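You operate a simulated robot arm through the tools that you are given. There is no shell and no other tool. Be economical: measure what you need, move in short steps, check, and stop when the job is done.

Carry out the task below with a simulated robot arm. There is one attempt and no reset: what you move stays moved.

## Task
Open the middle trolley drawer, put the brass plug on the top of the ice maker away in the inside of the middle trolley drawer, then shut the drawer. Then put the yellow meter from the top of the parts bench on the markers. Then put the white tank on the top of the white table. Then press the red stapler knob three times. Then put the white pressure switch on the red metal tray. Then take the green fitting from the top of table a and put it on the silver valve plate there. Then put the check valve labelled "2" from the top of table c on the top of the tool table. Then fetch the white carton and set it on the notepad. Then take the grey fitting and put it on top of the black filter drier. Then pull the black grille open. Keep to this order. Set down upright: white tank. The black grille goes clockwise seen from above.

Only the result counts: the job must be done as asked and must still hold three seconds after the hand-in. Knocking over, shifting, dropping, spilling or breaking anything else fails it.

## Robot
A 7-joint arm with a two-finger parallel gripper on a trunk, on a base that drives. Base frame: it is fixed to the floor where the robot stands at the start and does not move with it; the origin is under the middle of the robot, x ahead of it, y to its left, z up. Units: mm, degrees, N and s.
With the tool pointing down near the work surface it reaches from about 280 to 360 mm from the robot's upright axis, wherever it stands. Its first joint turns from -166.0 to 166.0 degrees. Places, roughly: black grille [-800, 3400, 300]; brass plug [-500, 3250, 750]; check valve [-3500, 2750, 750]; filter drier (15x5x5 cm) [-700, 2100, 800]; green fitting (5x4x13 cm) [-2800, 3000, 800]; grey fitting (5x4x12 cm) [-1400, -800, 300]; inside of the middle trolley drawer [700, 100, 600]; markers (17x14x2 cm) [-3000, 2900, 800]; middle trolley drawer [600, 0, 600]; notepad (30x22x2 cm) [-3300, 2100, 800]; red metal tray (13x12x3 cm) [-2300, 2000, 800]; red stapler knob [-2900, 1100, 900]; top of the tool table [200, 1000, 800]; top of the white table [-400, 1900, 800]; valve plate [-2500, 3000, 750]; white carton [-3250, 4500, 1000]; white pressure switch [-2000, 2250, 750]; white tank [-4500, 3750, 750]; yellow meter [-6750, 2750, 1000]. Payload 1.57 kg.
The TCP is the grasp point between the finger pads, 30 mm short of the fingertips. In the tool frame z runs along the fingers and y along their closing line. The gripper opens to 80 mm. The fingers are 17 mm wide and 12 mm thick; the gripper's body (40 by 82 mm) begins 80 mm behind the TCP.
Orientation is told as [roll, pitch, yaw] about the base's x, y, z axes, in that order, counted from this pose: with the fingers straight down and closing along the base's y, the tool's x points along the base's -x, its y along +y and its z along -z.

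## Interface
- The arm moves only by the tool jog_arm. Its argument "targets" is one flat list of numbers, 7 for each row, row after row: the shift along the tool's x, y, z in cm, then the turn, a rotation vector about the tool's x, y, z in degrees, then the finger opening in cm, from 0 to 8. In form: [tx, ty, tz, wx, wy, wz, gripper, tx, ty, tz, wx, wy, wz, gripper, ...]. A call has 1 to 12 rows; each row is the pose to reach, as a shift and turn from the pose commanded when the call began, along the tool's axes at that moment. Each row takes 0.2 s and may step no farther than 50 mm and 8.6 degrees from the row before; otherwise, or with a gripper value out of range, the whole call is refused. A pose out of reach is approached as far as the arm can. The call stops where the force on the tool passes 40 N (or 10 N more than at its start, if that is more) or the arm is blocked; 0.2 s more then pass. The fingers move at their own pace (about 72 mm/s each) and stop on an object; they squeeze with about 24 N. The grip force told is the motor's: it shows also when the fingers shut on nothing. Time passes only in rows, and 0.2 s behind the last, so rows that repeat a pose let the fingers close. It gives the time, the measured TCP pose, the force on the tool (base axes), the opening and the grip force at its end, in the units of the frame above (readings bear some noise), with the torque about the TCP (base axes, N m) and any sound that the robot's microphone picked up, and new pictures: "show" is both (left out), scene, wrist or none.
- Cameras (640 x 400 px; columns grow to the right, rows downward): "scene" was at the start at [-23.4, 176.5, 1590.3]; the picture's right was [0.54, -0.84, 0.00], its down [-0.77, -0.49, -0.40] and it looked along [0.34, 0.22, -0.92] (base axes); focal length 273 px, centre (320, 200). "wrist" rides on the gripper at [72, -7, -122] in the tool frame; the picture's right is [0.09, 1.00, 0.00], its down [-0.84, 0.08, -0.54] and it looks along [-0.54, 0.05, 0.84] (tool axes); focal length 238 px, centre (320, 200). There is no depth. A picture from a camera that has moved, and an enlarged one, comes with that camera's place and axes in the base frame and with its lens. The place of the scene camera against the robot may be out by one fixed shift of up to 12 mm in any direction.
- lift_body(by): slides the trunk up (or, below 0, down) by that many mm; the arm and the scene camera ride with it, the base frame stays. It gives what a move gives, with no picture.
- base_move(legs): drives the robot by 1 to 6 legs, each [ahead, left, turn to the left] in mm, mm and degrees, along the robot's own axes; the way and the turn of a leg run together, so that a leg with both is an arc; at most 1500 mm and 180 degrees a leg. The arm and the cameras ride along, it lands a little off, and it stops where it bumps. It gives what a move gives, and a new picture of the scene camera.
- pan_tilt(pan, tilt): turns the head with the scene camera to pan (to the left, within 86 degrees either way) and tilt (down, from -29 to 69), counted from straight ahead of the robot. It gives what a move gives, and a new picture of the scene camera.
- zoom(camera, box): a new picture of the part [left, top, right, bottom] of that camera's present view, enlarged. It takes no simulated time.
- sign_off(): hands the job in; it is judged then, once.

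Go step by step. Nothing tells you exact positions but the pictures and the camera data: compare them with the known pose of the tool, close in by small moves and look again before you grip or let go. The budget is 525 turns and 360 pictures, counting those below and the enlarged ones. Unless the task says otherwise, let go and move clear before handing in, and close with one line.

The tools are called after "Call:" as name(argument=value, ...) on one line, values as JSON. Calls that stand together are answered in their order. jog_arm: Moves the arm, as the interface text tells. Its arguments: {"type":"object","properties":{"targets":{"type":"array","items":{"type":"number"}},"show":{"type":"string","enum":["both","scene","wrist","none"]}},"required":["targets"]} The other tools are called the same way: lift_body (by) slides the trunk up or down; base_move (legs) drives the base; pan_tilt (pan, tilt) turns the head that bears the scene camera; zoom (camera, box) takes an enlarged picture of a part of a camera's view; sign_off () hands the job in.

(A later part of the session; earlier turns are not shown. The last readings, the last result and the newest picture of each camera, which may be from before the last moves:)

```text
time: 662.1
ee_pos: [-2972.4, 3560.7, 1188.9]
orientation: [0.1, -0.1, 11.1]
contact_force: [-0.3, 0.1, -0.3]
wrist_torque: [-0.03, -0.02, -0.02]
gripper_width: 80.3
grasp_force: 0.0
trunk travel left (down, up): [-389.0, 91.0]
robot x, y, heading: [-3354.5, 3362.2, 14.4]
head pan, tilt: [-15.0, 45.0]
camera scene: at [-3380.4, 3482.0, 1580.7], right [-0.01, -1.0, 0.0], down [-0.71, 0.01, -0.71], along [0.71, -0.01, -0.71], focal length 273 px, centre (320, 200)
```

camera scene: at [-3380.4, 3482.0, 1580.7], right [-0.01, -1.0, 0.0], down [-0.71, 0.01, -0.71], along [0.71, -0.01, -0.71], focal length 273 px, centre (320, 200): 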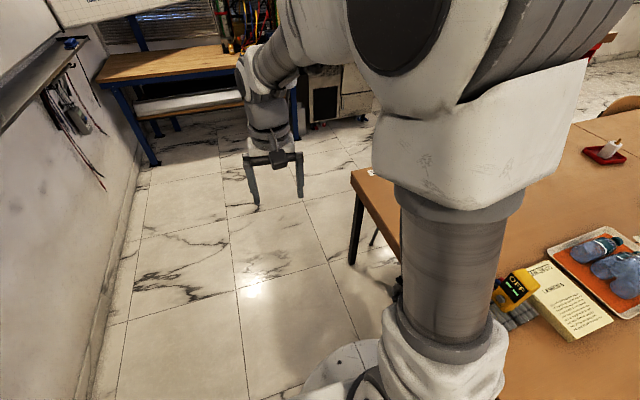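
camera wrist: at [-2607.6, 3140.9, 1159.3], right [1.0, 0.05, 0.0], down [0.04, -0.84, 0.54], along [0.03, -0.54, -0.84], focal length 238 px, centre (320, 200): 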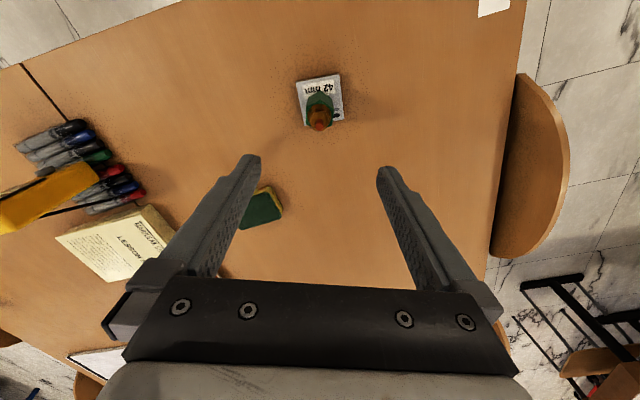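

Call:
base_move(legs=[[0, 0, 1.8], [-400, 0, 0]])

Call:
pan_tilt(pan=-80, tilt=45)

Call:
zoom(camera="scene", box=[320, 150, 560, 350])

```text
time: 665.7
ee_pos: [-3358.2, 3462.9, 1187.8]
orientation: [0.1, 0.0, 12.8]
contact_force: [-0.4, -0.1, 0.2]
wrist_torque: [0.0, 0.01, -0.02]
gripper_width: 80.0
grasp_force: 0.1
trunk travel left (down, up): [-389.0, 91.0]
robot x, y, heading: [-3736.6, 3251.5, 16.4]
head pan, tilt: [-15.0, 45.0]
camera scene: at [-3763.6, 3370.1, 1580.7], right [0.02, -1.0, 0.0], down [-0.71, -0.02, -0.71], along [0.71, 0.02, -0.71], focal length 273 px, centre (320, 200)
```

scene: 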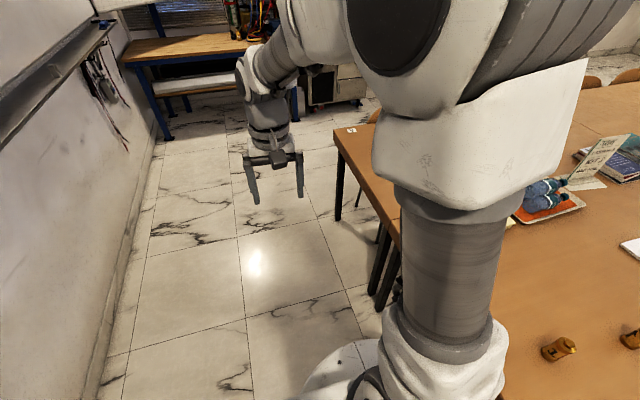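

```text
time: 667.0
ee_pos: [-3356.9, 3462.8, 1188.4]
orientation: [0.1, 0.0, 12.9]
contact_force: [0.5, -0.1, -0.2]
wrist_torque: [-0.03, -0.03, -0.03]
gripper_width: 79.9
grasp_force: 0.0
trunk travel left (down, up): [-389.0, 91.0]
robot x, y, heading: [-3736.9, 3252.7, 16.4]
head pan, tilt: [-80.0, 45.0]
camera scene: at [-3808.7, 3295.4, 1580.7], right [-0.9, -0.44, 0.0], down [-0.31, 0.63, -0.71], along [0.31, -0.63, -0.71], focal length 273 px, centre (320, 200)
```

scene: 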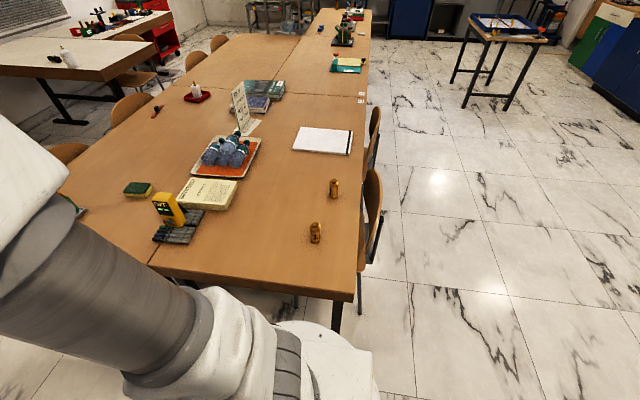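

```text
2.00 times, centred on (440, 250) of scene
camera zoom: at [-3808.7, 3295.4, 1580.7], right [-0.9, -0.44, 0.0], down [-0.31, 0.63, -0.71], along [0.31, -0.63, -0.71], focal length 546 px, centre (80, 100)
```

zoom: 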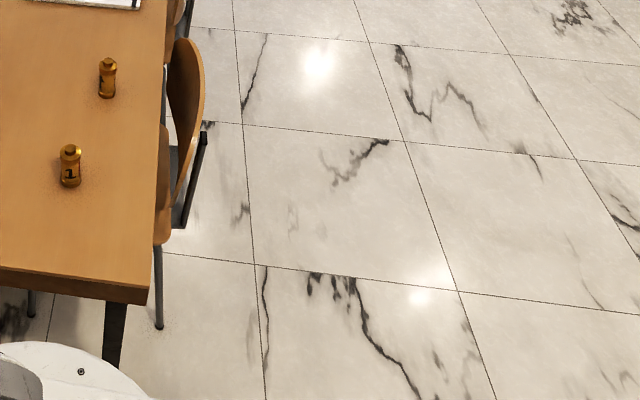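

Call:
zoom(camera="scene", box=[295, 165, 365, 255])

```text
4.44 times, centred on (330, 210) of scene
camera zoom: at [-3808.7, 3295.4, 1580.7], right [-0.9, -0.44, 0.0], down [-0.31, 0.63, -0.71], along [0.31, -0.63, -0.71], focal length 1214 px, centre (276, 156)
```

zoom: 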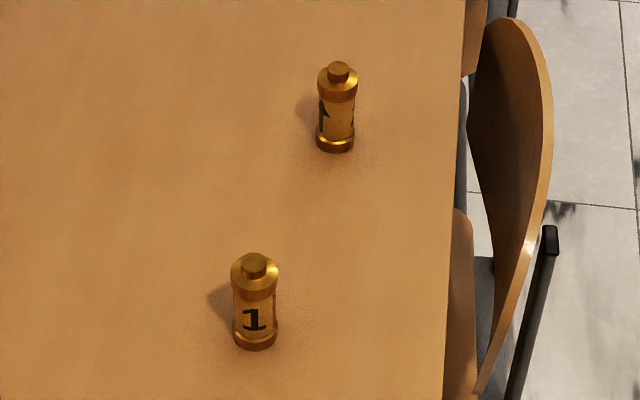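

The near valve is marked "1"; the farther one must be checked. Swinging the arm to the right to look with the wrist camera.

Call:
jog_arm(targets=[-1.09, -4.79, 0, 0, 0, 6.5, 8, -1.62, -9.69, 0, 0, 0, 13, 8, -1.6, -14.61, 0, 0, 0, 19.5, 8, -1.02, -19.49, 0, 0, 0, 26, 8, 0.11, -24.28, 0, 0, 0, 32.5, 8, 1.77, -28.91, 0, 0, 0, 39, 8, 3.94, -33.33, 0, 0, 0, 45.5, 8, 6.61, -37.47, 0, 0, 0, 52, 8, 9.72, -41.27, 0, 0, 0, 58.5, 8, 13.25, -44.71, 0, 0, 0, 65, 8, 17.14, -47.72, 0, 0, 0, 71.5, 8, 21.34, -50.27, 0, 0, 0, 78, 8], show="both")

```text
time: 669.6
ee_pos: [-3454.9, 2927.9, 1188.6]
orientation: [0.0, 0.1, -65.2]
contact_force: [-0.9, 1.4, -0.1]
wrist_torque: [0.01, 0.03, 0.01]
gripper_width: 80.1
grasp_force: 0.1
trunk travel left (down, up): [-389.0, 91.0]
robot x, y, heading: [-3731.1, 3249.8, 16.6]
head pan, tilt: [-80.0, 45.0]
camera scene: at [-3808.8, 3295.3, 1580.7], right [-0.9, -0.44, 0.0], down [-0.31, 0.63, -0.71], along [0.31, -0.63, -0.71], focal length 273 px, centre (320, 200)
camera wrist: at [-3489.7, 2989.3, 1309.7], right [0.87, 0.5, 0.0], down [0.42, -0.73, 0.54], along [0.27, -0.47, -0.84], focal length 238 px, centre (320, 200)
```

scene: 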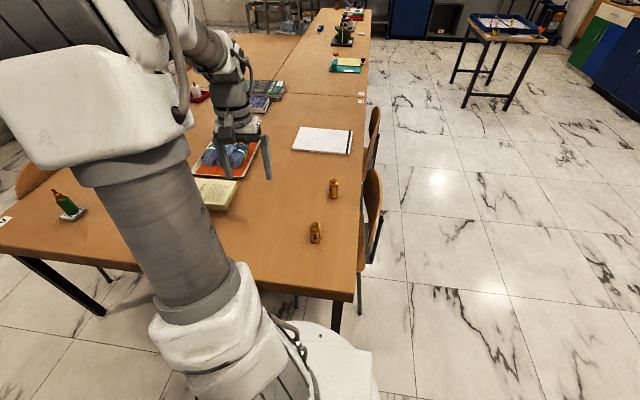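
wrist: 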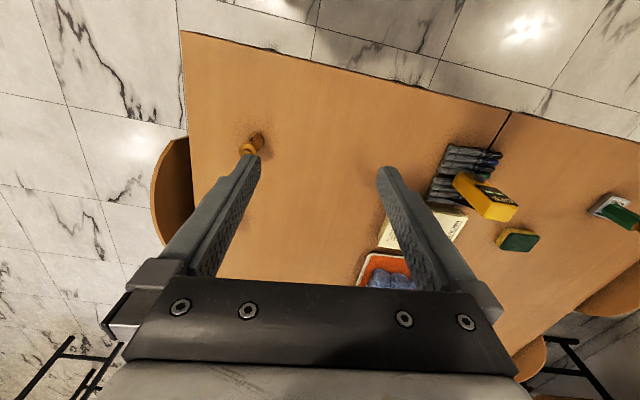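

The farther valve is beyond reach from here; I'll go round to the left aisle, side-on to the chairs, where it is about 540 mm away, and read its label.

Call:
base_move(legs=[[-725, 0, 0], [0, -780, 0], [0, 0, 89.6]])

Call:
pan_tilt(pan=-75, tilt=40)

Call:
zoom(camera="scene", box=[200, 100, 440, 300])

```text
time: 685.6
ee_pos: [-3883.6, 2562.6, 1189.0]
orientation: [0.0, 0.1, 20.9]
contact_force: [-0.3, 0.7, 0.8]
wrist_torque: [0.02, 0.02, 0.01]
gripper_width: 80.2
grasp_force: 0.0
trunk travel left (down, up): [-389.0, 91.0]
robot x, y, heading: [-4228.2, 2302.5, 102.4]
head pan, tilt: [-80.0, 45.0]
camera scene: at [-4264.0, 2231.1, 1580.7], right [0.38, -0.93, 0.0], down [-0.65, -0.27, -0.71], along [0.65, 0.27, -0.71], focal length 273 px, centre (320, 200)
```

scene: 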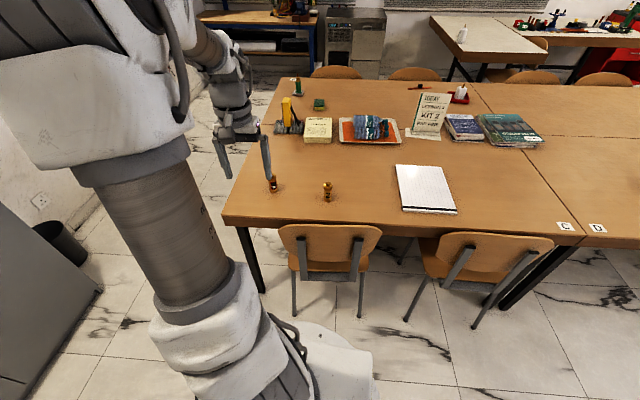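

```text
time: 686.2
ee_pos: [-3883.0, 2560.4, 1188.5]
orientation: [0.0, 0.0, 20.8]
contact_force: [-0.6, 0.6, -0.6]
wrist_torque: [-0.01, 0.02, 0.01]
gripper_width: 79.8
grasp_force: 0.0
trunk travel left (down, up): [-389.0, 91.0]
robot x, y, heading: [-4224.0, 2301.6, 101.9]
head pan, tilt: [-75.0, 40.0]
camera scene: at [-4263.7, 2239.2, 1588.0], right [0.46, -0.89, 0.0], down [-0.57, -0.29, -0.77], along [0.68, 0.35, -0.64], focal length 273 px, centre (320, 200)
```

scene: 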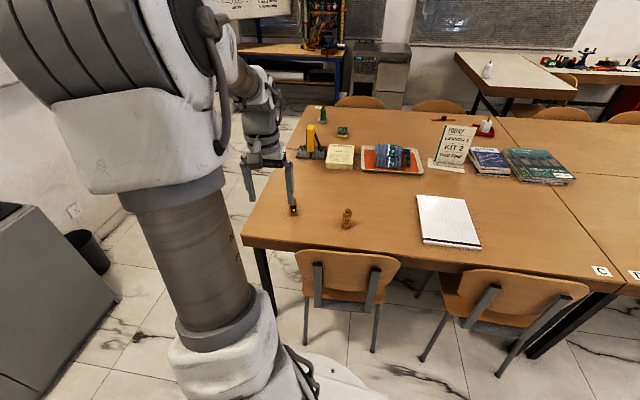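

```text
2.00 times, centred on (320, 200) of scene
camera zoom: at [-4263.7, 2239.2, 1588.0], right [0.46, -0.89, 0.0], down [-0.57, -0.29, -0.77], along [0.68, 0.35, -0.64], focal length 546 px, centre (320, 200)
```

zoom: 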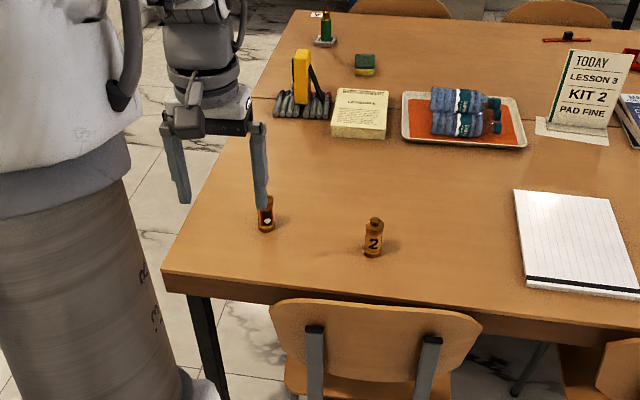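

The farther one is "2", at about (-3478, 2511). Moving the base sideways closer.

Call:
base_move(legs=[[0, 0, 4.3], [0, -225, 0]])

Call:
jog_arm(targets=[0, 0, 0, 0, 0, 0, 8], show="wrist")

```text
time: 689.1
ee_pos: [-3688.3, 2651.4, 1187.6]
orientation: [0.0, 0.2, 25.2]
contact_force: [-0.6, 0.1, 0.0]
wrist_torque: [0.03, -0.01, 0.0]
gripper_width: 80.0
grasp_force: 0.0
trunk travel left (down, up): [-389.0, 91.0]
robot x, y, heading: [-4010.4, 2369.2, 106.8]
head pan, tilt: [-75.0, 40.0]
camera scene: at [-4042.8, 2300.1, 1588.0], right [0.52, -0.85, 0.0], down [-0.55, -0.34, -0.77], along [0.65, 0.4, -0.64], focal length 273 px, centre (320, 200)
```

scene: 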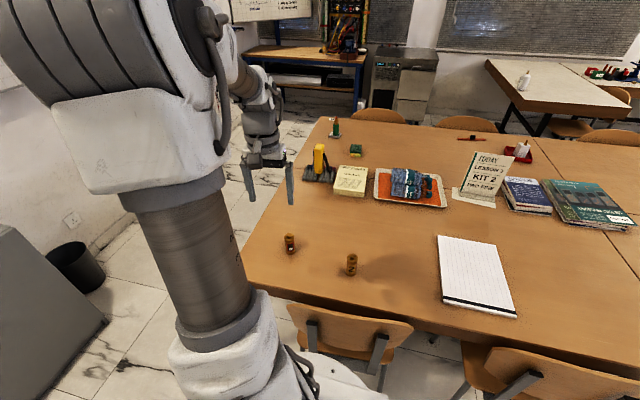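

```text
time: 689.5
ee_pos: [-3688.7, 2651.9, 1187.9]
orientation: [0.0, 0.0, 25.2]
contact_force: [0.9, -0.1, -0.3]
wrist_torque: [0.02, -0.02, 0.0]
gripper_width: 80.0
grasp_force: 0.1
trunk travel left (down, up): [-389.0, 91.0]
robot x, y, heading: [-4012.7, 2371.0, 106.8]
head pan, tilt: [-75.0, 40.0]
camera wrist: at [-3750.1, 2614.8, 1309.8], right [-0.51, 0.86, 0.0], down [0.73, 0.43, 0.54], along [0.47, 0.27, -0.84], focal length 238 px, centre (320, 200)
```

wrist: 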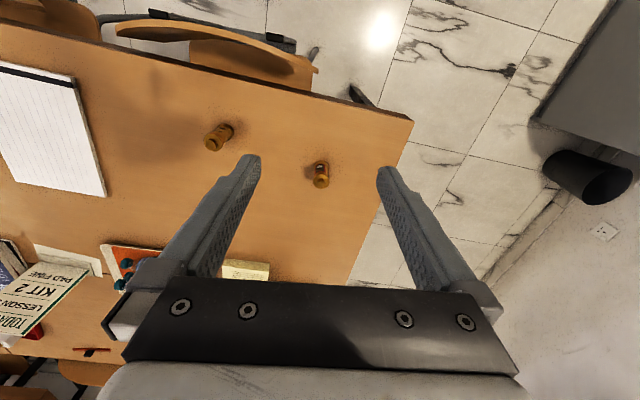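

Moving above valve 2.

Call:
jog_arm(targets=[-2.06, -3.68, 0, 0, 0, 0, 8, -4.12, -7.36, 0, 0, 0, 0, 8, -6.19, -11.04, 0, 0, 0, 0, 8, -8.25, -14.7, 0, 0, 0, 0, 8, -10.3, -18.4, 0, 0, 0, 0, 8, -12.38, -22.07, 0, 0, 0, 0, 8], show="none")

Call:
lift_body(by=-180)

Call:
jog_arm(targets=[0, 0, 0, 0, 0, 0, 8], show="wrist")

```text
time: 690.9
ee_pos: [-3480.5, 2505.1, 1188.1]
orientation: [0.0, 0.1, 25.3]
contact_force: [0.6, 0.6, 0.8]
wrist_torque: [-0.02, 0.0, 0.0]
gripper_width: 80.2
grasp_force: 0.0
trunk travel left (down, up): [-389.0, 91.0]
robot x, y, heading: [-4008.8, 2369.3, 106.4]
head pan, tilt: [-75.0, 40.0]
```

```text
time: 692.9
ee_pos: [-3481.3, 2504.6, 1007.5]
orientation: [0.0, 0.1, 25.2]
contact_force: [0.1, 0.1, -0.5]
wrist_torque: [0.0, 0.01, 0.03]
gripper_width: 80.0
grasp_force: 0.0
trunk travel left (down, up): [-209.0, 271.0]
robot x, y, heading: [-4011.5, 2366.5, 106.3]
head pan, tilt: [-75.0, 40.0]
```

```text
time: 693.3
ee_pos: [-3481.1, 2504.6, 1008.1]
orientation: [-0.1, 0.1, 25.2]
contact_force: [-0.6, -0.6, 0.5]
wrist_torque: [0.04, 0.01, -0.01]
gripper_width: 80.1
grasp_force: 0.0
trunk travel left (down, up): [-209.0, 271.0]
robot x, y, heading: [-4008.4, 2363.3, 106.7]
head pan, tilt: [-75.0, 40.0]
camera wrist: at [-3543.0, 2468.5, 1129.5], right [-0.51, 0.86, 0.0], down [0.73, 0.43, 0.54], along [0.47, 0.27, -0.84], focal length 238 px, centre (320, 200)
```

wrist: 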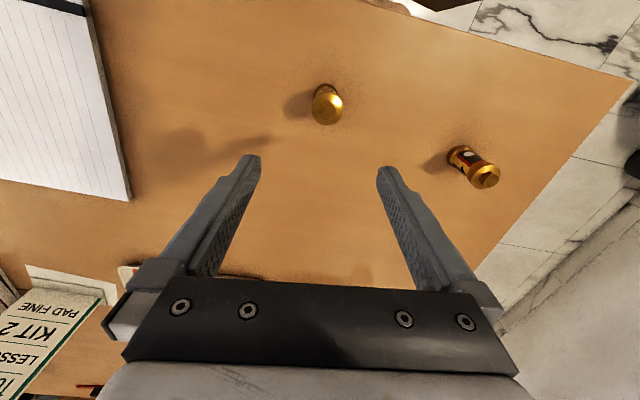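

Call:
jog_arm(targets=[0.8, 0.8, 0, 0, 0, 0, 8], show="none")

Call:
lift_body(by=-110)

Call:
jog_arm(targets=[0, 0, 0, 0, 0, 0, 8], show="wrist")

```text
time: 693.7
ee_pos: [-3491.5, 2509.9, 1007.7]
orientation: [0.0, 0.1, 25.2]
contact_force: [0.3, -0.2, 0.1]
wrist_torque: [-0.02, 0.0, 0.0]
gripper_width: 80.1
grasp_force: 0.1
trunk travel left (down, up): [-209.0, 271.0]
robot x, y, heading: [-4012.0, 2370.7, 106.7]
head pan, tilt: [-75.0, 40.0]
```

```text
time: 695.1
ee_pos: [-3491.0, 2509.4, 898.4]
orientation: [-0.1, 0.2, 25.2]
contact_force: [0.7, -0.2, -0.1]
wrist_torque: [0.01, 0.01, -0.01]
gripper_width: 79.9
grasp_force: 0.1
trunk travel left (down, up): [-99.0, 381.0]
robot x, y, heading: [-4013.6, 2365.0, 106.6]
head pan, tilt: [-75.0, 40.0]
```

```text
time: 695.5
ee_pos: [-3492.0, 2508.8, 898.3]
orientation: [0.1, 0.2, 25.3]
contact_force: [0.2, 1.1, 0.0]
wrist_torque: [-0.01, 0.02, 0.0]
gripper_width: 80.1
grasp_force: 0.0
trunk travel left (down, up): [-99.0, 381.0]
robot x, y, heading: [-4010.2, 2368.9, 106.8]
head pan, tilt: [-75.0, 40.0]
camera wrist: at [-3553.5, 2473.1, 1019.8], right [-0.51, 0.86, 0.0], down [0.73, 0.43, 0.54], along [0.47, 0.27, -0.84], focal length 238 px, centre (320, 200)
```

wrist: 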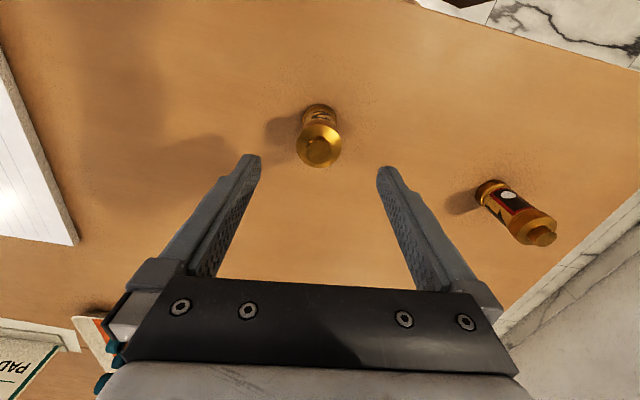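

Call:
lift_body(by=-90)

Call:
jog_arm(targets=[0.3, -0.1, 0.5, 0, 0, 0, 8], show="wrist")

```text
time: 696.8
ee_pos: [-3491.8, 2509.6, 809.9]
orientation: [0.0, 0.2, 25.2]
contact_force: [-0.4, -0.6, 0.4]
wrist_torque: [0.02, 0.01, -0.02]
gripper_width: 80.0
grasp_force: 0.0
trunk travel left (down, up): [-9.0, 471.0]
robot x, y, heading: [-4010.6, 2368.4, 106.6]
head pan, tilt: [-75.0, 40.0]
```

```text
time: 697.1
ee_pos: [-3495.1, 2507.4, 804.1]
orientation: [0.0, 0.1, 25.2]
contact_force: [0.3, 0.2, -0.1]
wrist_torque: [-0.02, 0.0, 0.0]
gripper_width: 80.1
grasp_force: 0.0
trunk travel left (down, up): [-9.0, 471.0]
robot x, y, heading: [-4013.0, 2364.9, 106.6]
head pan, tilt: [-75.0, 40.0]
camera wrist: at [-3556.0, 2471.0, 924.8], right [-0.51, 0.86, 0.0], down [0.73, 0.43, 0.54], along [0.47, 0.27, -0.84], focal length 238 px, centre (320, 200)
```

wrist: 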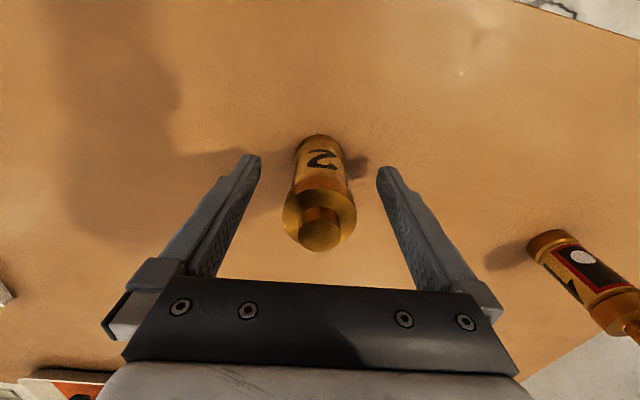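

Label "2" confirmed. Gripping and lifting.

Call:
jog_arm(targets=[0, 0, 0, 0, 0, 0, 5, 0, 0, 0, 0, 0, 0, 3, 0, 0, 0, 0, 0, 0, 2, 0, 0, 0, 0, 0, 0, 2], show="none")

Call:
lift_body(by=360)

Call:
jog_arm(targets=[0, 0, 0, 0, 0, 0, 2], show="wrist")

```text
time: 698.1
ee_pos: [-3493.8, 2507.6, 803.4]
orientation: [-0.1, 0.1, 25.2]
contact_force: [0.5, -0.1, -0.8]
wrist_torque: [-0.01, -0.02, 0.02]
gripper_width: 36.9
grasp_force: 23.9
trunk travel left (down, up): [-9.0, 471.0]
robot x, y, heading: [-4011.8, 2368.1, 106.8]
head pan, tilt: [-75.0, 40.0]
```

```text
time: 701.6
ee_pos: [-3494.1, 2507.9, 1163.2]
orientation: [0.0, 0.1, 25.2]
contact_force: [-0.2, 0.6, -1.4]
wrist_torque: [0.0, 0.01, -0.01]
gripper_width: 37.2
grasp_force: 24.2
trunk travel left (down, up): [-369.0, 111.0]
robot x, y, heading: [-4010.6, 2367.1, 106.6]
head pan, tilt: [-75.0, 40.0]
```

```text
time: 702.0
ee_pos: [-3494.8, 2507.3, 1162.5]
orientation: [0.0, 0.1, 25.3]
contact_force: [-0.4, 0.0, -2.1]
wrist_torque: [-0.01, 0.01, -0.01]
gripper_width: 37.2
grasp_force: 24.0
trunk travel left (down, up): [-369.0, 111.0]
robot x, y, heading: [-4011.6, 2367.6, 106.6]
head pan, tilt: [-75.0, 40.0]
camera wrist: at [-3555.9, 2471.0, 1284.9], right [-0.51, 0.86, 0.0], down [0.73, 0.43, 0.54], along [0.47, 0.27, -0.84], focal length 238 px, centre (320, 200)
```

wrist: 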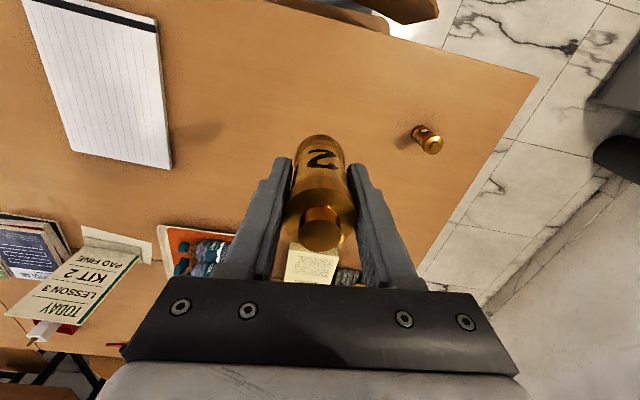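

Valve 2 held. Retracting and swinging the arm back to the front for travel.

Call:
jog_arm(targets=[3.3, 0.6, 0, 0, 0, 0, 2, 6.6, 1.2, 0, 0, 0, 0, 2, 9.84, 1.76, 0, 0, 0, 0, 2], show="none")

Call:
jog_arm(targets=[-0.59, 4.9, 0, 0, 0, -6.5, 2, -0.61, 9.83, 0, 0, 0, -13, 2, -0.09, 14.73, 0, 0, 0, -19.5, 2, 0.99, 19.55, 0, 0, 0, -26, 2, 2.61, 24.2, 0, 0, 0, -32.5, 2, 4.75, 28.65, 0, 0, 0, -39, 2, 7.37, 32.82, 0, 0, 0, -45.5, 2, 10.45, 36.67, 0, 0, 0, -52, 2, 13.94, 40.15, 0, 0, 0, -58.5, 2, 17.81, 43.21, 0, 0, 0, -65, 2, 22, 45.82, 0, 0, 0, -71.5, 2, 26.47, 47.93, 0, 0, 0, -78, 2], show="none")

Call:
base_move(legs=[[0, 180, 0], [800, 0, 0], [0, 0, -90]])

```text
time: 702.9
ee_pos: [-3592.2, 2483.4, 1164.3]
orientation: [0.0, 0.1, 25.2]
contact_force: [0.1, 0.9, -2.0]
wrist_torque: [0.03, 0.01, -0.04]
gripper_width: 37.2
grasp_force: 24.0
trunk travel left (down, up): [-369.0, 111.0]
robot x, y, heading: [-4010.2, 2366.3, 106.5]
head pan, tilt: [-75.0, 40.0]
```

```text
time: 705.5
ee_pos: [-4034.4, 2803.1, 1163.3]
orientation: [0.1, 0.0, 103.3]
contact_force: [-0.4, -0.3, -1.6]
wrist_torque: [0.02, 0.0, -0.02]
gripper_width: 37.2
grasp_force: 24.6
trunk travel left (down, up): [-369.0, 111.0]
robot x, y, heading: [-4012.5, 2372.9, 106.6]
head pan, tilt: [-75.0, 40.0]
```

```text
time: 717.8
ee_pos: [-3973.3, 3091.8, 1162.2]
orientation: [0.1, 0.0, 12.4]
contact_force: [-0.9, 0.8, -2.0]
wrist_torque: [0.01, 0.04, 0.01]
gripper_width: 37.0
grasp_force: 23.8
trunk travel left (down, up): [-369.0, 111.0]
robot x, y, heading: [-4412.4, 3078.2, 16.0]
head pan, tilt: [-75.0, 40.0]
camera scene: at [-4474.8, 3120.1, 1568.0], right [-0.86, -0.51, 0.0], down [-0.33, 0.55, -0.77], along [0.39, -0.66, -0.64], focal length 273 px, centre (320, 200)
```

scene: 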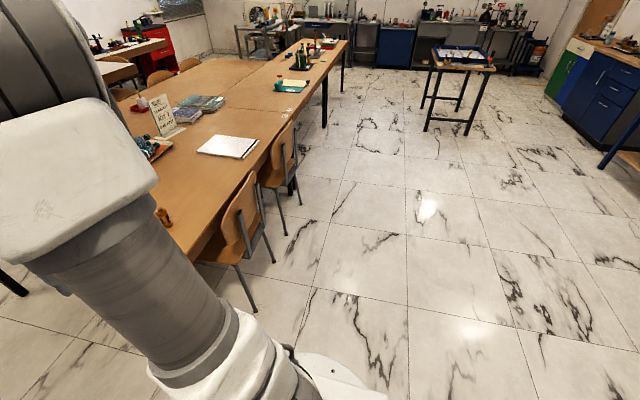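

Call:
base_move(legs=[[300, 60, 0.3], [1100, 10, 0], [1110, 10, 0], [0, 0, -90]])

Call:
pan_tilt(pan=0, tilt=40)

```text
time: 739.6
ee_pos: [-2027.6, 3414.1, 1162.0]
orientation: [0.1, 0.0, -78.0]
contact_force: [0.4, -0.6, -1.1]
wrist_torque: [0.0, 0.03, -0.01]
gripper_width: 37.2
grasp_force: 24.2
trunk travel left (down, up): [-369.0, 111.0]
robot x, y, heading: [-2040.7, 3852.3, -74.6]
head pan, tilt: [-75.0, 40.0]
camera scene: at [-1994.7, 3925.9, 1568.0], right [-0.51, 0.86, 0.0], down [0.55, 0.32, -0.77], along [-0.66, -0.39, -0.64], focal length 273 px, centre (320, 200)
```

scene: 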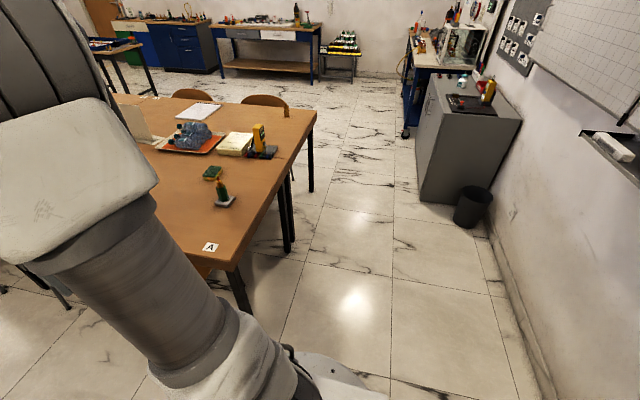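

```text
time: 741.1
ee_pos: [-2027.5, 3415.0, 1162.2]
orientation: [0.1, -0.1, -78.0]
contact_force: [-0.1, -0.3, -2.4]
wrist_torque: [-0.02, 0.04, 0.06]
gripper_width: 37.1
grasp_force: 24.2
trunk travel left (down, up): [-369.0, 111.0]
robot x, y, heading: [-2039.9, 3851.7, -74.8]
head pan, tilt: [0.0, 40.0]
camera scene: at [-1898.9, 3886.9, 1568.0], right [-0.96, -0.26, 0.0], down [-0.17, 0.62, -0.77], along [0.2, -0.74, -0.64], focal length 273 px, centre (320, 200)
```

scene: 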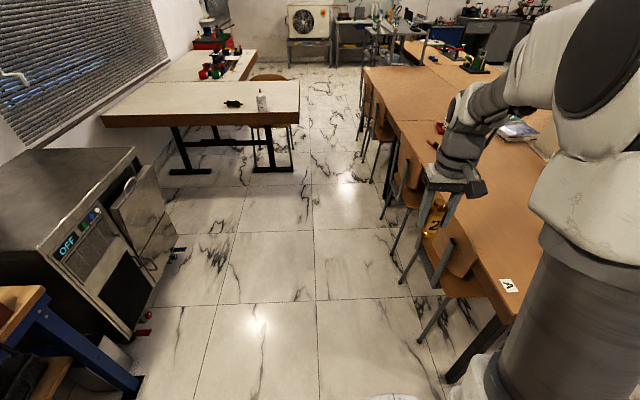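

Call:
base_move(legs=[[0, 15, 1], [1200, 5, 0]])

```text
time: 749.7
ee_pos: [-1680.4, 2254.0, 1163.7]
orientation: [0.1, 0.0, -78.1]
contact_force: [0.5, -0.4, -1.7]
wrist_torque: [0.01, 0.0, -0.03]
gripper_width: 37.0
grasp_force: 23.6
trunk travel left (down, up): [-369.0, 111.0]
robot x, y, heading: [-1700.6, 2693.4, -75.1]
head pan, tilt: [0.0, 40.0]
camera scene: at [-1550.3, 2726.9, 1568.0], right [-0.96, -0.26, 0.0], down [-0.17, 0.62, -0.77], along [0.2, -0.74, -0.64], focal length 273 px, centre (320, 200)
```

scene: 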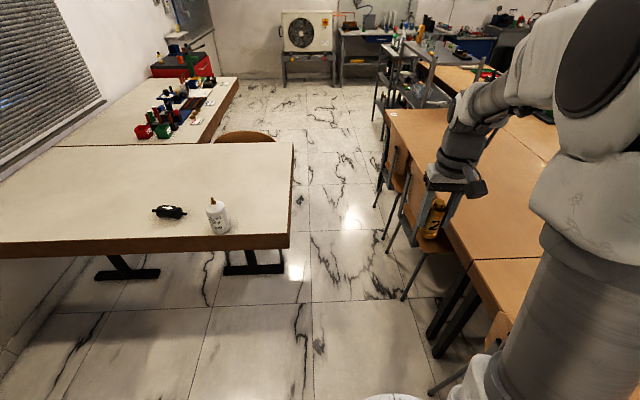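

Call:
base_move(legs=[[0, 15, 1.4], [1200, 5, 0]])

```text
time: 758.2
ee_pos: [-1314.6, 1100.6, 1163.0]
orientation: [0.1, 0.0, -77.3]
contact_force: [0.0, -0.4, -1.2]
wrist_torque: [0.02, 0.01, -0.03]
gripper_width: 36.6
grasp_force: 23.9
trunk travel left (down, up): [-369.0, 111.0]
robot x, y, heading: [-1331.8, 1538.7, -73.8]
head pan, tilt: [0.0, 40.0]
camera scene: at [-1190.8, 1574.9, 1568.0], right [-0.96, -0.28, 0.0], down [-0.18, 0.62, -0.77], along [0.21, -0.74, -0.64], focal length 273 px, centre (320, 200)
```

scene: 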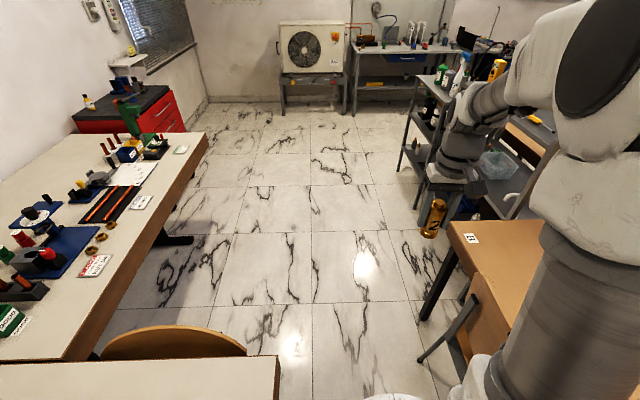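

Driving on to the tool table; I see a free strip near its edge around (-73, 645).

Call:
base_move(legs=[[1103, 5, 0], [0, 0, 90]])

Call:
pan_tilt(pan=0, tilt=45)

```text
time: 770.8
ee_pos: [-596.1, 473.9, 1162.2]
orientation: [0.1, 0.0, 10.4]
contact_force: [-0.3, -0.1, -1.4]
wrist_torque: [0.02, -0.01, -0.03]
gripper_width: 36.9
grasp_force: 23.5
trunk travel left (down, up): [-369.0, 111.0]
robot x, y, heading: [-1035.2, 469.9, 13.8]
head pan, tilt: [0.0, 40.0]
camera scene: at [-1054.5, 613.9, 1568.0], right [0.24, -0.97, 0.0], down [-0.62, -0.15, -0.77], along [0.74, 0.18, -0.64], focal length 273 px, centre (320, 200)
```

scene: 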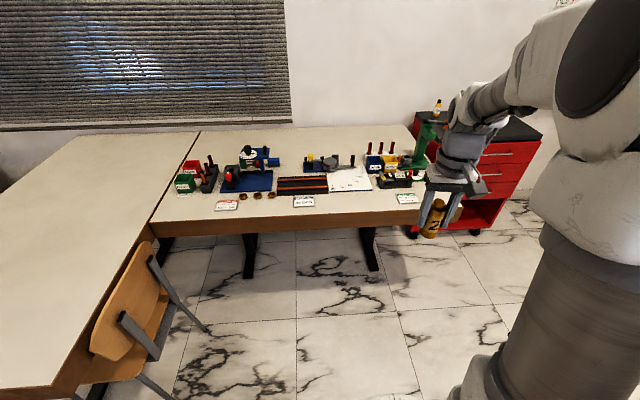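

```text
time: 771.5
ee_pos: [-597.0, 474.7, 1162.1]
orientation: [0.1, 0.1, 10.3]
contact_force: [-0.3, 0.9, -1.3]
wrist_torque: [0.0, 0.05, 0.03]
gripper_width: 36.9
grasp_force: 23.9
trunk travel left (down, up): [-369.0, 111.0]
robot x, y, heading: [-1029.5, 473.1, 13.7]
head pan, tilt: [0.0, 45.0]
camera scene: at [-1058.1, 613.0, 1560.8], right [0.24, -0.97, 0.0], down [-0.69, -0.17, -0.71], along [0.69, 0.17, -0.71], focal length 273 px, centre (320, 200)
```

scene: 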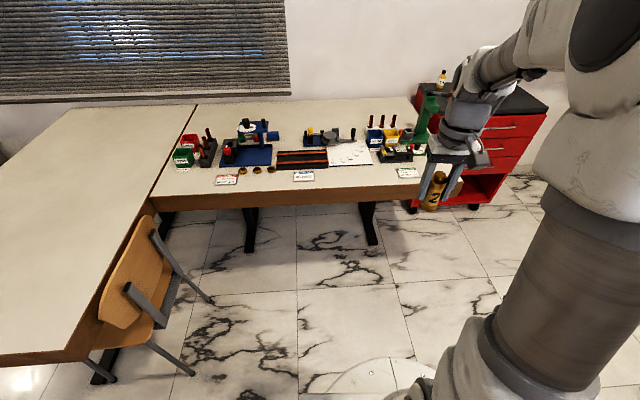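

Call:
base_move(legs=[[0, 0, 2.5], [370, 44, 0]])

Call:
jog_arm(targets=[-4.4, 0, 0, 0, 0, 0, 2, -8.8, 0, 0, 0, 0, 0, 2, -13.2, 0, 0, 0, 0, 0, 2, -17.4, 0, 0, 0, 0, 0, 2], show="both")

```text
time: 774.9
ee_pos: [-253.7, 642.1, 1162.9]
orientation: [0.1, 0.1, 13.1]
contact_force: [-0.2, -0.3, -1.3]
wrist_torque: [0.01, 0.02, -0.01]
gripper_width: 36.8
grasp_force: 24.3
trunk travel left (down, up): [-369.0, 111.0]
robot x, y, heading: [-691.3, 619.9, 16.4]
head pan, tilt: [0.0, 45.0]
camera scene: at [-721.1, 759.0, 1560.7], right [0.28, -0.96, 0.0], down [-0.68, -0.2, -0.71], along [0.68, 0.2, -0.71], focal length 273 px, centre (320, 200)
```

scene: 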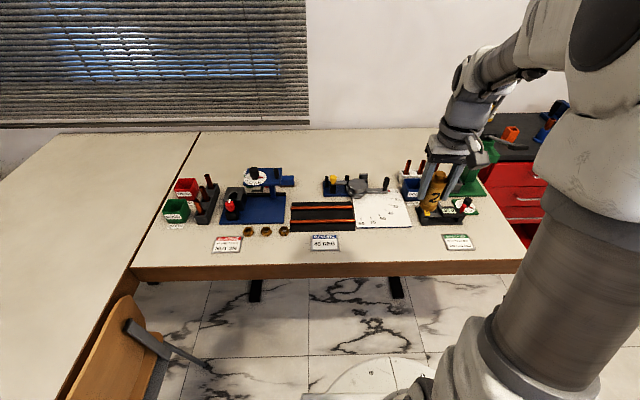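

```text
time: 775.9
ee_pos: [-85.7, 682.0, 1162.4]
orientation: [0.1, 0.1, 13.1]
contact_force: [-0.7, -0.3, -1.6]
wrist_torque: [0.0, 0.03, -0.01]
gripper_width: 36.7
grasp_force: 24.1
trunk travel left (down, up): [-369.0, 111.0]
robot x, y, heading: [-687.4, 623.0, 16.4]
head pan, tilt: [0.0, 45.0]
camera scene: at [-720.9, 759.1, 1560.7], right [0.28, -0.96, 0.0], down [-0.68, -0.2, -0.71], along [0.68, 0.2, -0.71], focal length 273 px, centre (320, 200)
camera wrist: at [-152.9, 657.8, 1285.0], right [-0.31, 0.95, 0.0], down [0.8, 0.26, 0.54], along [0.51, 0.17, -0.84], focal length 238 px, centre (320, 200)
```

scene: 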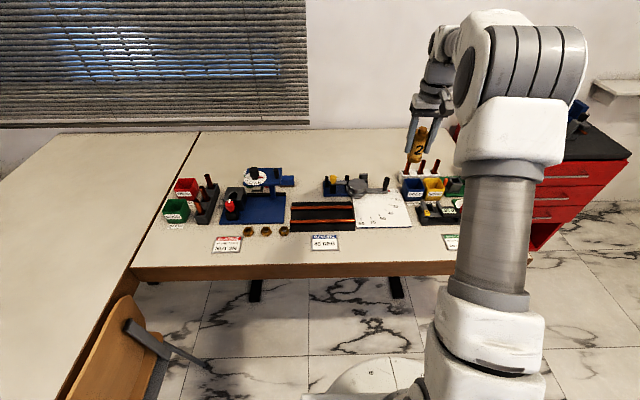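
wrist: 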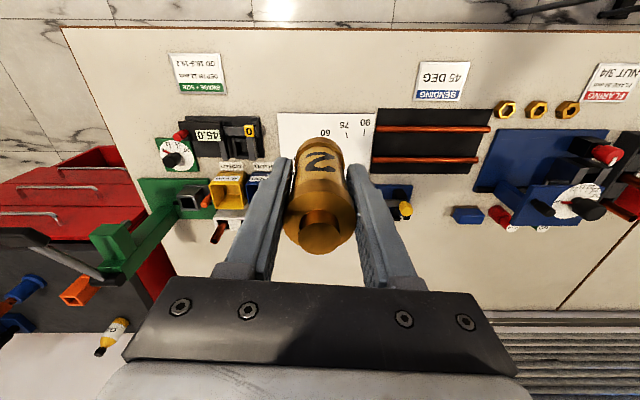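

Over a free spot between the cards. Lowering.

Call:
jog_arm(targets=[1, 0, 0, 0, 0, 0, 2], show="none")

Call:
lift_body(by=-310)

Call:
jog_arm(targets=[0, 0, 0.4, 0, 0, 0, 2, 0, 0, 0.8, 0, 0, 0, 2, 0, 0, 1.2, 0, 0, 0, 2], show="both")

```text
time: 776.3
ee_pos: [-95.7, 678.8, 1163.4]
orientation: [0.1, 0.0, 13.1]
contact_force: [-0.2, -0.1, -1.4]
wrist_torque: [0.02, -0.02, 0.0]
gripper_width: 36.7
grasp_force: 23.5
trunk travel left (down, up): [-369.0, 111.0]
robot x, y, heading: [-689.1, 624.9, 16.6]
head pan, tilt: [0.0, 45.0]
```

```text
time: 779.4
ee_pos: [-95.0, 678.0, 853.0]
orientation: [0.2, 0.1, 13.0]
contact_force: [0.3, -0.2, -1.5]
wrist_torque: [0.02, 0.05, -0.04]
gripper_width: 36.6
grasp_force: 24.6
trunk travel left (down, up): [-59.0, 421.0]
robot x, y, heading: [-692.4, 622.5, 16.5]
head pan, tilt: [0.0, 45.0]
```

```text
time: 780.2
ee_pos: [-95.5, 678.0, 841.7]
orientation: [0.1, 0.1, 13.2]
contact_force: [-0.3, 0.2, -1.5]
wrist_torque: [0.02, 0.01, 0.02]
gripper_width: 36.8
grasp_force: 23.8
trunk travel left (down, up): [-59.0, 421.0]
robot x, y, heading: [-688.1, 620.6, 16.5]
head pan, tilt: [0.0, 45.0]
camera scene: at [-721.2, 759.0, 1250.7], right [0.28, -0.96, 0.0], down [-0.68, -0.2, -0.71], along [0.68, 0.2, -0.71], focal length 273 px, centre (320, 200)
camera wrist: at [-162.9, 655.9, 962.4], right [-0.32, 0.95, 0.0], down [0.8, 0.26, 0.54], along [0.51, 0.17, -0.84], focal length 238 px, centre (320, 200)
```

scene: 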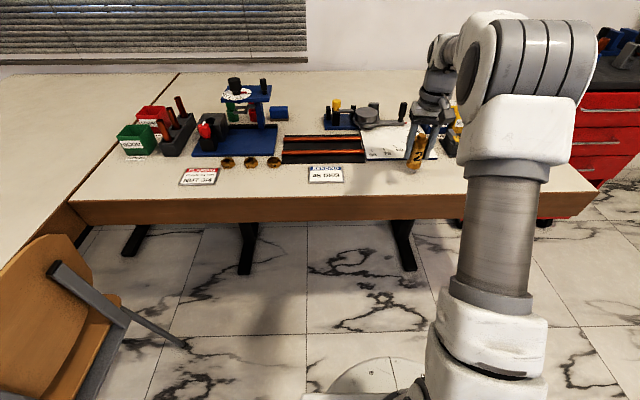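
wrist: 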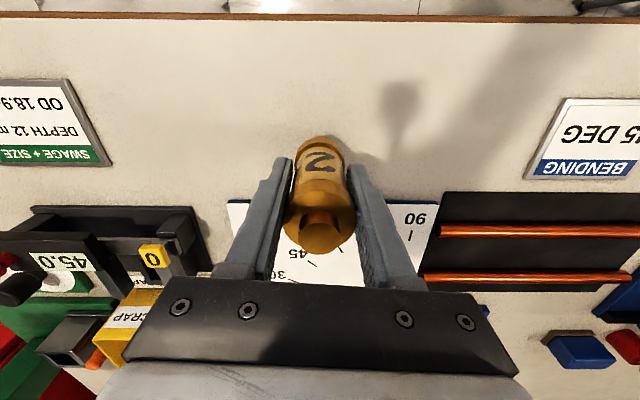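

Call:
jog_arm(targets=[0, 0, 0.5, 0, 0, 0, 2, 0, 0, 1, 0, 0, 0, 2, 0, 0, 1.5, 0, 0, 0, 2, 0, 0, 2, 0, 0, 0, 2], show="none")

Call:
jog_arm(targets=[0, 0, 0.3, 0, 0, 0, 2, 0, 0, 0.6, 0, 0, 0, 2, 0, 0, 0.9, 0, 0, 0, 2, 0, 0, 1.2, 0, 0, 0, 2], show="none")

```text
time: 781.2
ee_pos: [-95.0, 678.0, 820.7]
orientation: [0.1, 0.1, 13.2]
contact_force: [0.4, -0.6, -0.8]
wrist_torque: [0.02, -0.01, 0.04]
gripper_width: 36.9
grasp_force: 23.9
trunk travel left (down, up): [-59.0, 421.0]
robot x, y, heading: [-690.7, 619.0, 16.5]
head pan, tilt: [0.0, 45.0]
```

```text
time: 782.2
ee_pos: [-94.7, 678.7, 809.9]
orientation: [0.1, 0.0, 13.0]
contact_force: [0.0, -0.3, 13.0]
wrist_torque: [-0.08, -0.01, 0.0]
gripper_width: 36.7
grasp_force: 24.2
trunk travel left (down, up): [-59.0, 421.0]
robot x, y, heading: [-688.8, 621.0, 16.6]
head pan, tilt: [0.0, 45.0]
```

Contact. Releasing and rising.

Call:
jog_arm(targets=[0, 0, -0.15, 0, 0, 0, 2, 0, 0, -0.15, 0, 0, 0, 5, 0, 0, -0.15, 0, 0, 0, 7, 0, 0, -0.15, 0, 0, 0, 7, 0, 0, -0.15, 0, 0, 0, 7], show="none")

Call:
lift_body(by=330)

Call:
jog_arm(targets=[4, 0, 0, 0, 0, 0, 8, 8, 0, 0, 0, 0, 0, 8, 12, 0, 0, 0, 0, 0, 8, 16, 0, 0, 0, 0, 0, 8], show="scene")

```text
time: 783.4
ee_pos: [-94.9, 678.6, 810.6]
orientation: [0.1, 0.1, 13.2]
contact_force: [-0.4, -0.7, -0.6]
wrist_torque: [-0.02, 0.01, -0.03]
gripper_width: 70.0
grasp_force: 0.0
trunk travel left (down, up): [-59.0, 421.0]
robot x, y, heading: [-688.9, 615.5, 16.6]
head pan, tilt: [0.0, 45.0]
```

```text
time: 786.6
ee_pos: [-95.2, 678.8, 1140.9]
orientation: [0.1, 0.0, 13.1]
contact_force: [0.7, 0.0, -0.6]
wrist_torque: [0.01, 0.02, 0.0]
gripper_width: 69.9
grasp_force: 0.0
trunk travel left (down, up): [-389.0, 91.0]
robot x, y, heading: [-693.6, 615.6, 16.7]
head pan, tilt: [0.0, 45.0]
```

```text
time: 787.6
ee_pos: [-252.0, 642.5, 1141.1]
orientation: [0.1, 0.0, 13.1]
contact_force: [-0.3, 0.1, -0.2]
wrist_torque: [-0.01, 0.03, -0.04]
gripper_width: 80.0
grasp_force: 0.2
trunk travel left (down, up): [-389.0, 91.0]
robot x, y, heading: [-690.4, 616.4, 16.6]
head pan, tilt: [0.0, 45.0]
camera scene: at [-721.5, 759.0, 1580.7], right [0.28, -0.96, 0.0], down [-0.68, -0.2, -0.71], along [0.68, 0.2, -0.71], focal length 273 px, centre (320, 200)
```

scene: 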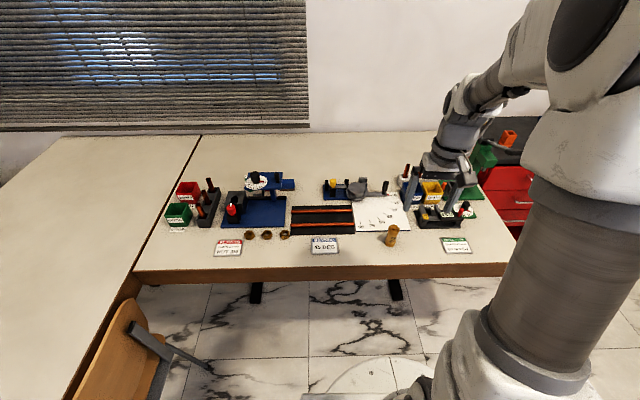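

The valve stands on the tool table. Next the white carton near the whiteboard; driving back up the lane.

Call:
base_move(legs=[[-365, 0, 0], [0, 0, 89.6], [1200, 0, 0]])

```text
time: 803.3
ee_pos: [-1366.4, 2115.3, 1141.7]
orientation: [0.2, -0.1, 101.6]
contact_force: [0.0, 0.9, -0.3]
wrist_torque: [-0.01, 0.01, 0.0]
gripper_width: 79.8
grasp_force: 0.1
trunk travel left (down, up): [-389.0, 91.0]
robot x, y, heading: [-1354.2, 1671.6, 104.9]
head pan, tilt: [0.0, 45.0]
camera scene: at [-1483.3, 1645.3, 1580.7], right [0.97, 0.26, 0.0], down [0.18, -0.68, -0.71], along [-0.18, 0.68, -0.71], focal length 273 px, centre (320, 200)
```

scene: 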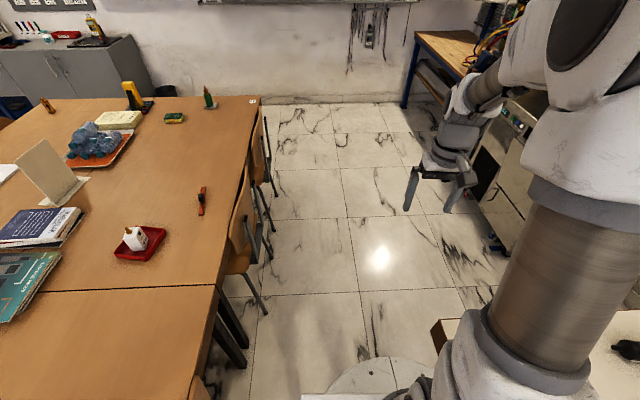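

Call:
base_move(legs=[[0, 10, 1.3], [1200, 0, 0], [0, 0, 0.5], [1100, 0, 0]])

Call:
pan_tilt(pan=45, tilt=20)

```text
time: 819.3
ee_pos: [-2053.4, 4334.1, 1140.6]
orientation: [0.1, -0.1, 103.5]
contact_force: [0.0, -0.1, -1.0]
wrist_torque: [0.0, -0.01, 0.01]
gripper_width: 79.9
grasp_force: 0.0
trunk travel left (down, up): [-389.0, 91.0]
robot x, y, heading: [-2026.7, 3894.8, 107.1]
head pan, tilt: [0.0, 45.0]
camera scene: at [-2155.5, 3860.5, 1580.7], right [0.96, 0.29, 0.0], down [0.21, -0.68, -0.71], along [-0.21, 0.68, -0.71], focal length 273 px, centre (320, 200)
```

scene: 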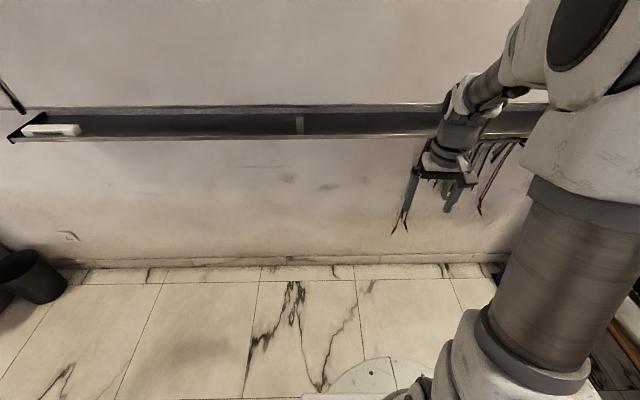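

```text
time: 820.4
ee_pos: [-2055.0, 4334.9, 1141.2]
orientation: [0.0, 0.0, 103.5]
contact_force: [1.0, 0.6, 0.1]
wrist_torque: [-0.02, -0.01, -0.03]
gripper_width: 80.2
grasp_force: 0.0
trunk travel left (down, up): [-389.0, 91.0]
robot x, y, heading: [-2030.9, 3898.2, 106.7]
head pan, tilt: [45.0, 20.0]
camera scene: at [-2214.0, 3826.6, 1619.4], right [0.47, 0.88, 0.0], down [0.3, -0.16, -0.94], along [-0.83, 0.44, -0.34], focal length 273 px, centre (320, 200)
```

scene: 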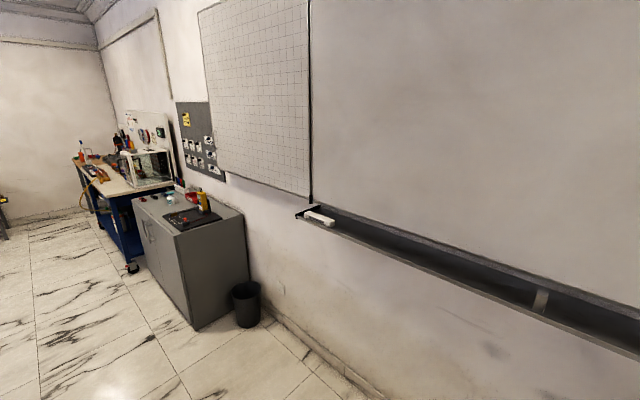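

The white carton lies at the left end of the whiteboard ledge, around (-3340, 4420, ~1060). Moving sideways in front of it.

Call:
base_move(legs=[[0, 1200, -0.5]])

Call:
pan_tilt(pan=0, tilt=35)

Call:
zoom(camera="scene", box=[180, 60, 420, 220])

```text
time: 829.7
ee_pos: [-3211.1, 3985.3, 1142.7]
orientation: [0.1, 0.0, 103.2]
contact_force: [0.2, 0.3, -0.6]
wrist_torque: [-0.01, 0.01, 0.01]
gripper_width: 80.1
grasp_force: 0.1
trunk travel left (down, up): [-389.0, 91.0]
robot x, y, heading: [-3186.4, 3546.6, 106.6]
head pan, tilt: [45.0, 20.0]
camera scene: at [-3373.5, 3478.6, 1619.4], right [0.48, 0.88, 0.0], down [0.3, -0.16, -0.94], along [-0.83, 0.45, -0.34], focal length 273 px, centre (320, 200)
```

scene: 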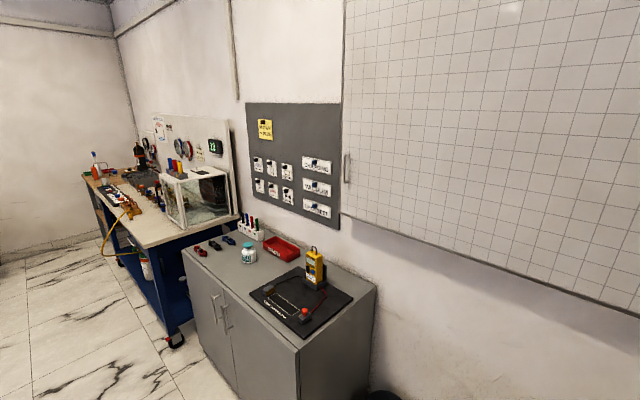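

```text
time: 830.9
ee_pos: [-3211.8, 3985.7, 1142.0]
orientation: [0.1, 0.0, 103.2]
contact_force: [0.7, -0.4, 0.0]
wrist_torque: [0.02, 0.01, -0.01]
gripper_width: 79.9
grasp_force: 0.0
trunk travel left (down, up): [-389.0, 91.0]
robot x, y, heading: [-3183.2, 3543.3, 106.5]
head pan, tilt: [0.0, 35.0]
camera scene: at [-3316.8, 3518.7, 1595.6], right [0.96, 0.29, 0.0], down [0.16, -0.55, -0.82], along [-0.24, 0.78, -0.57], focal length 273 px, centre (320, 200)
```

scene: 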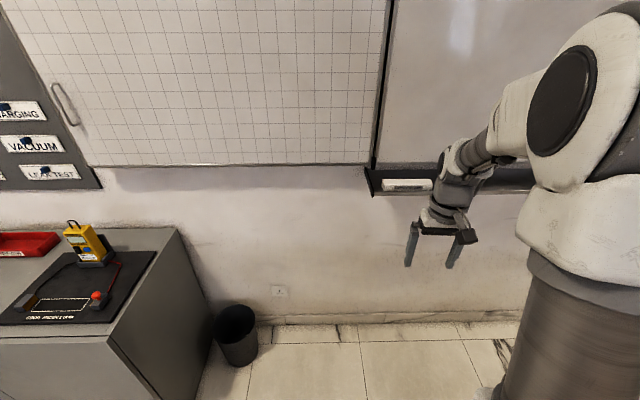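

```text
2.50 times, centred on (300, 140) of scene
camera zoom: at [-3316.8, 3518.7, 1595.6], right [0.96, 0.29, 0.0], down [0.16, -0.55, -0.82], along [-0.24, 0.78, -0.57], focal length 683 px, centre (370, 350)
```

zoom: 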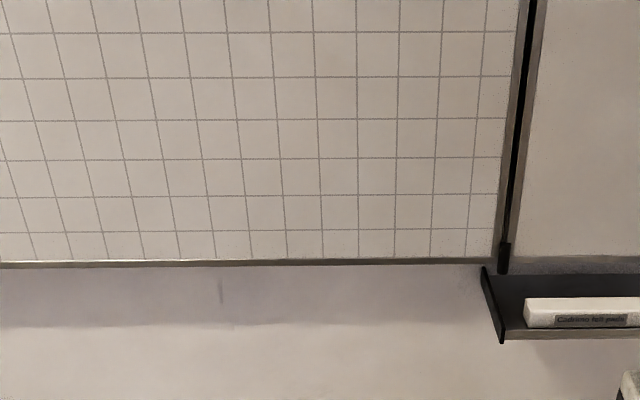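

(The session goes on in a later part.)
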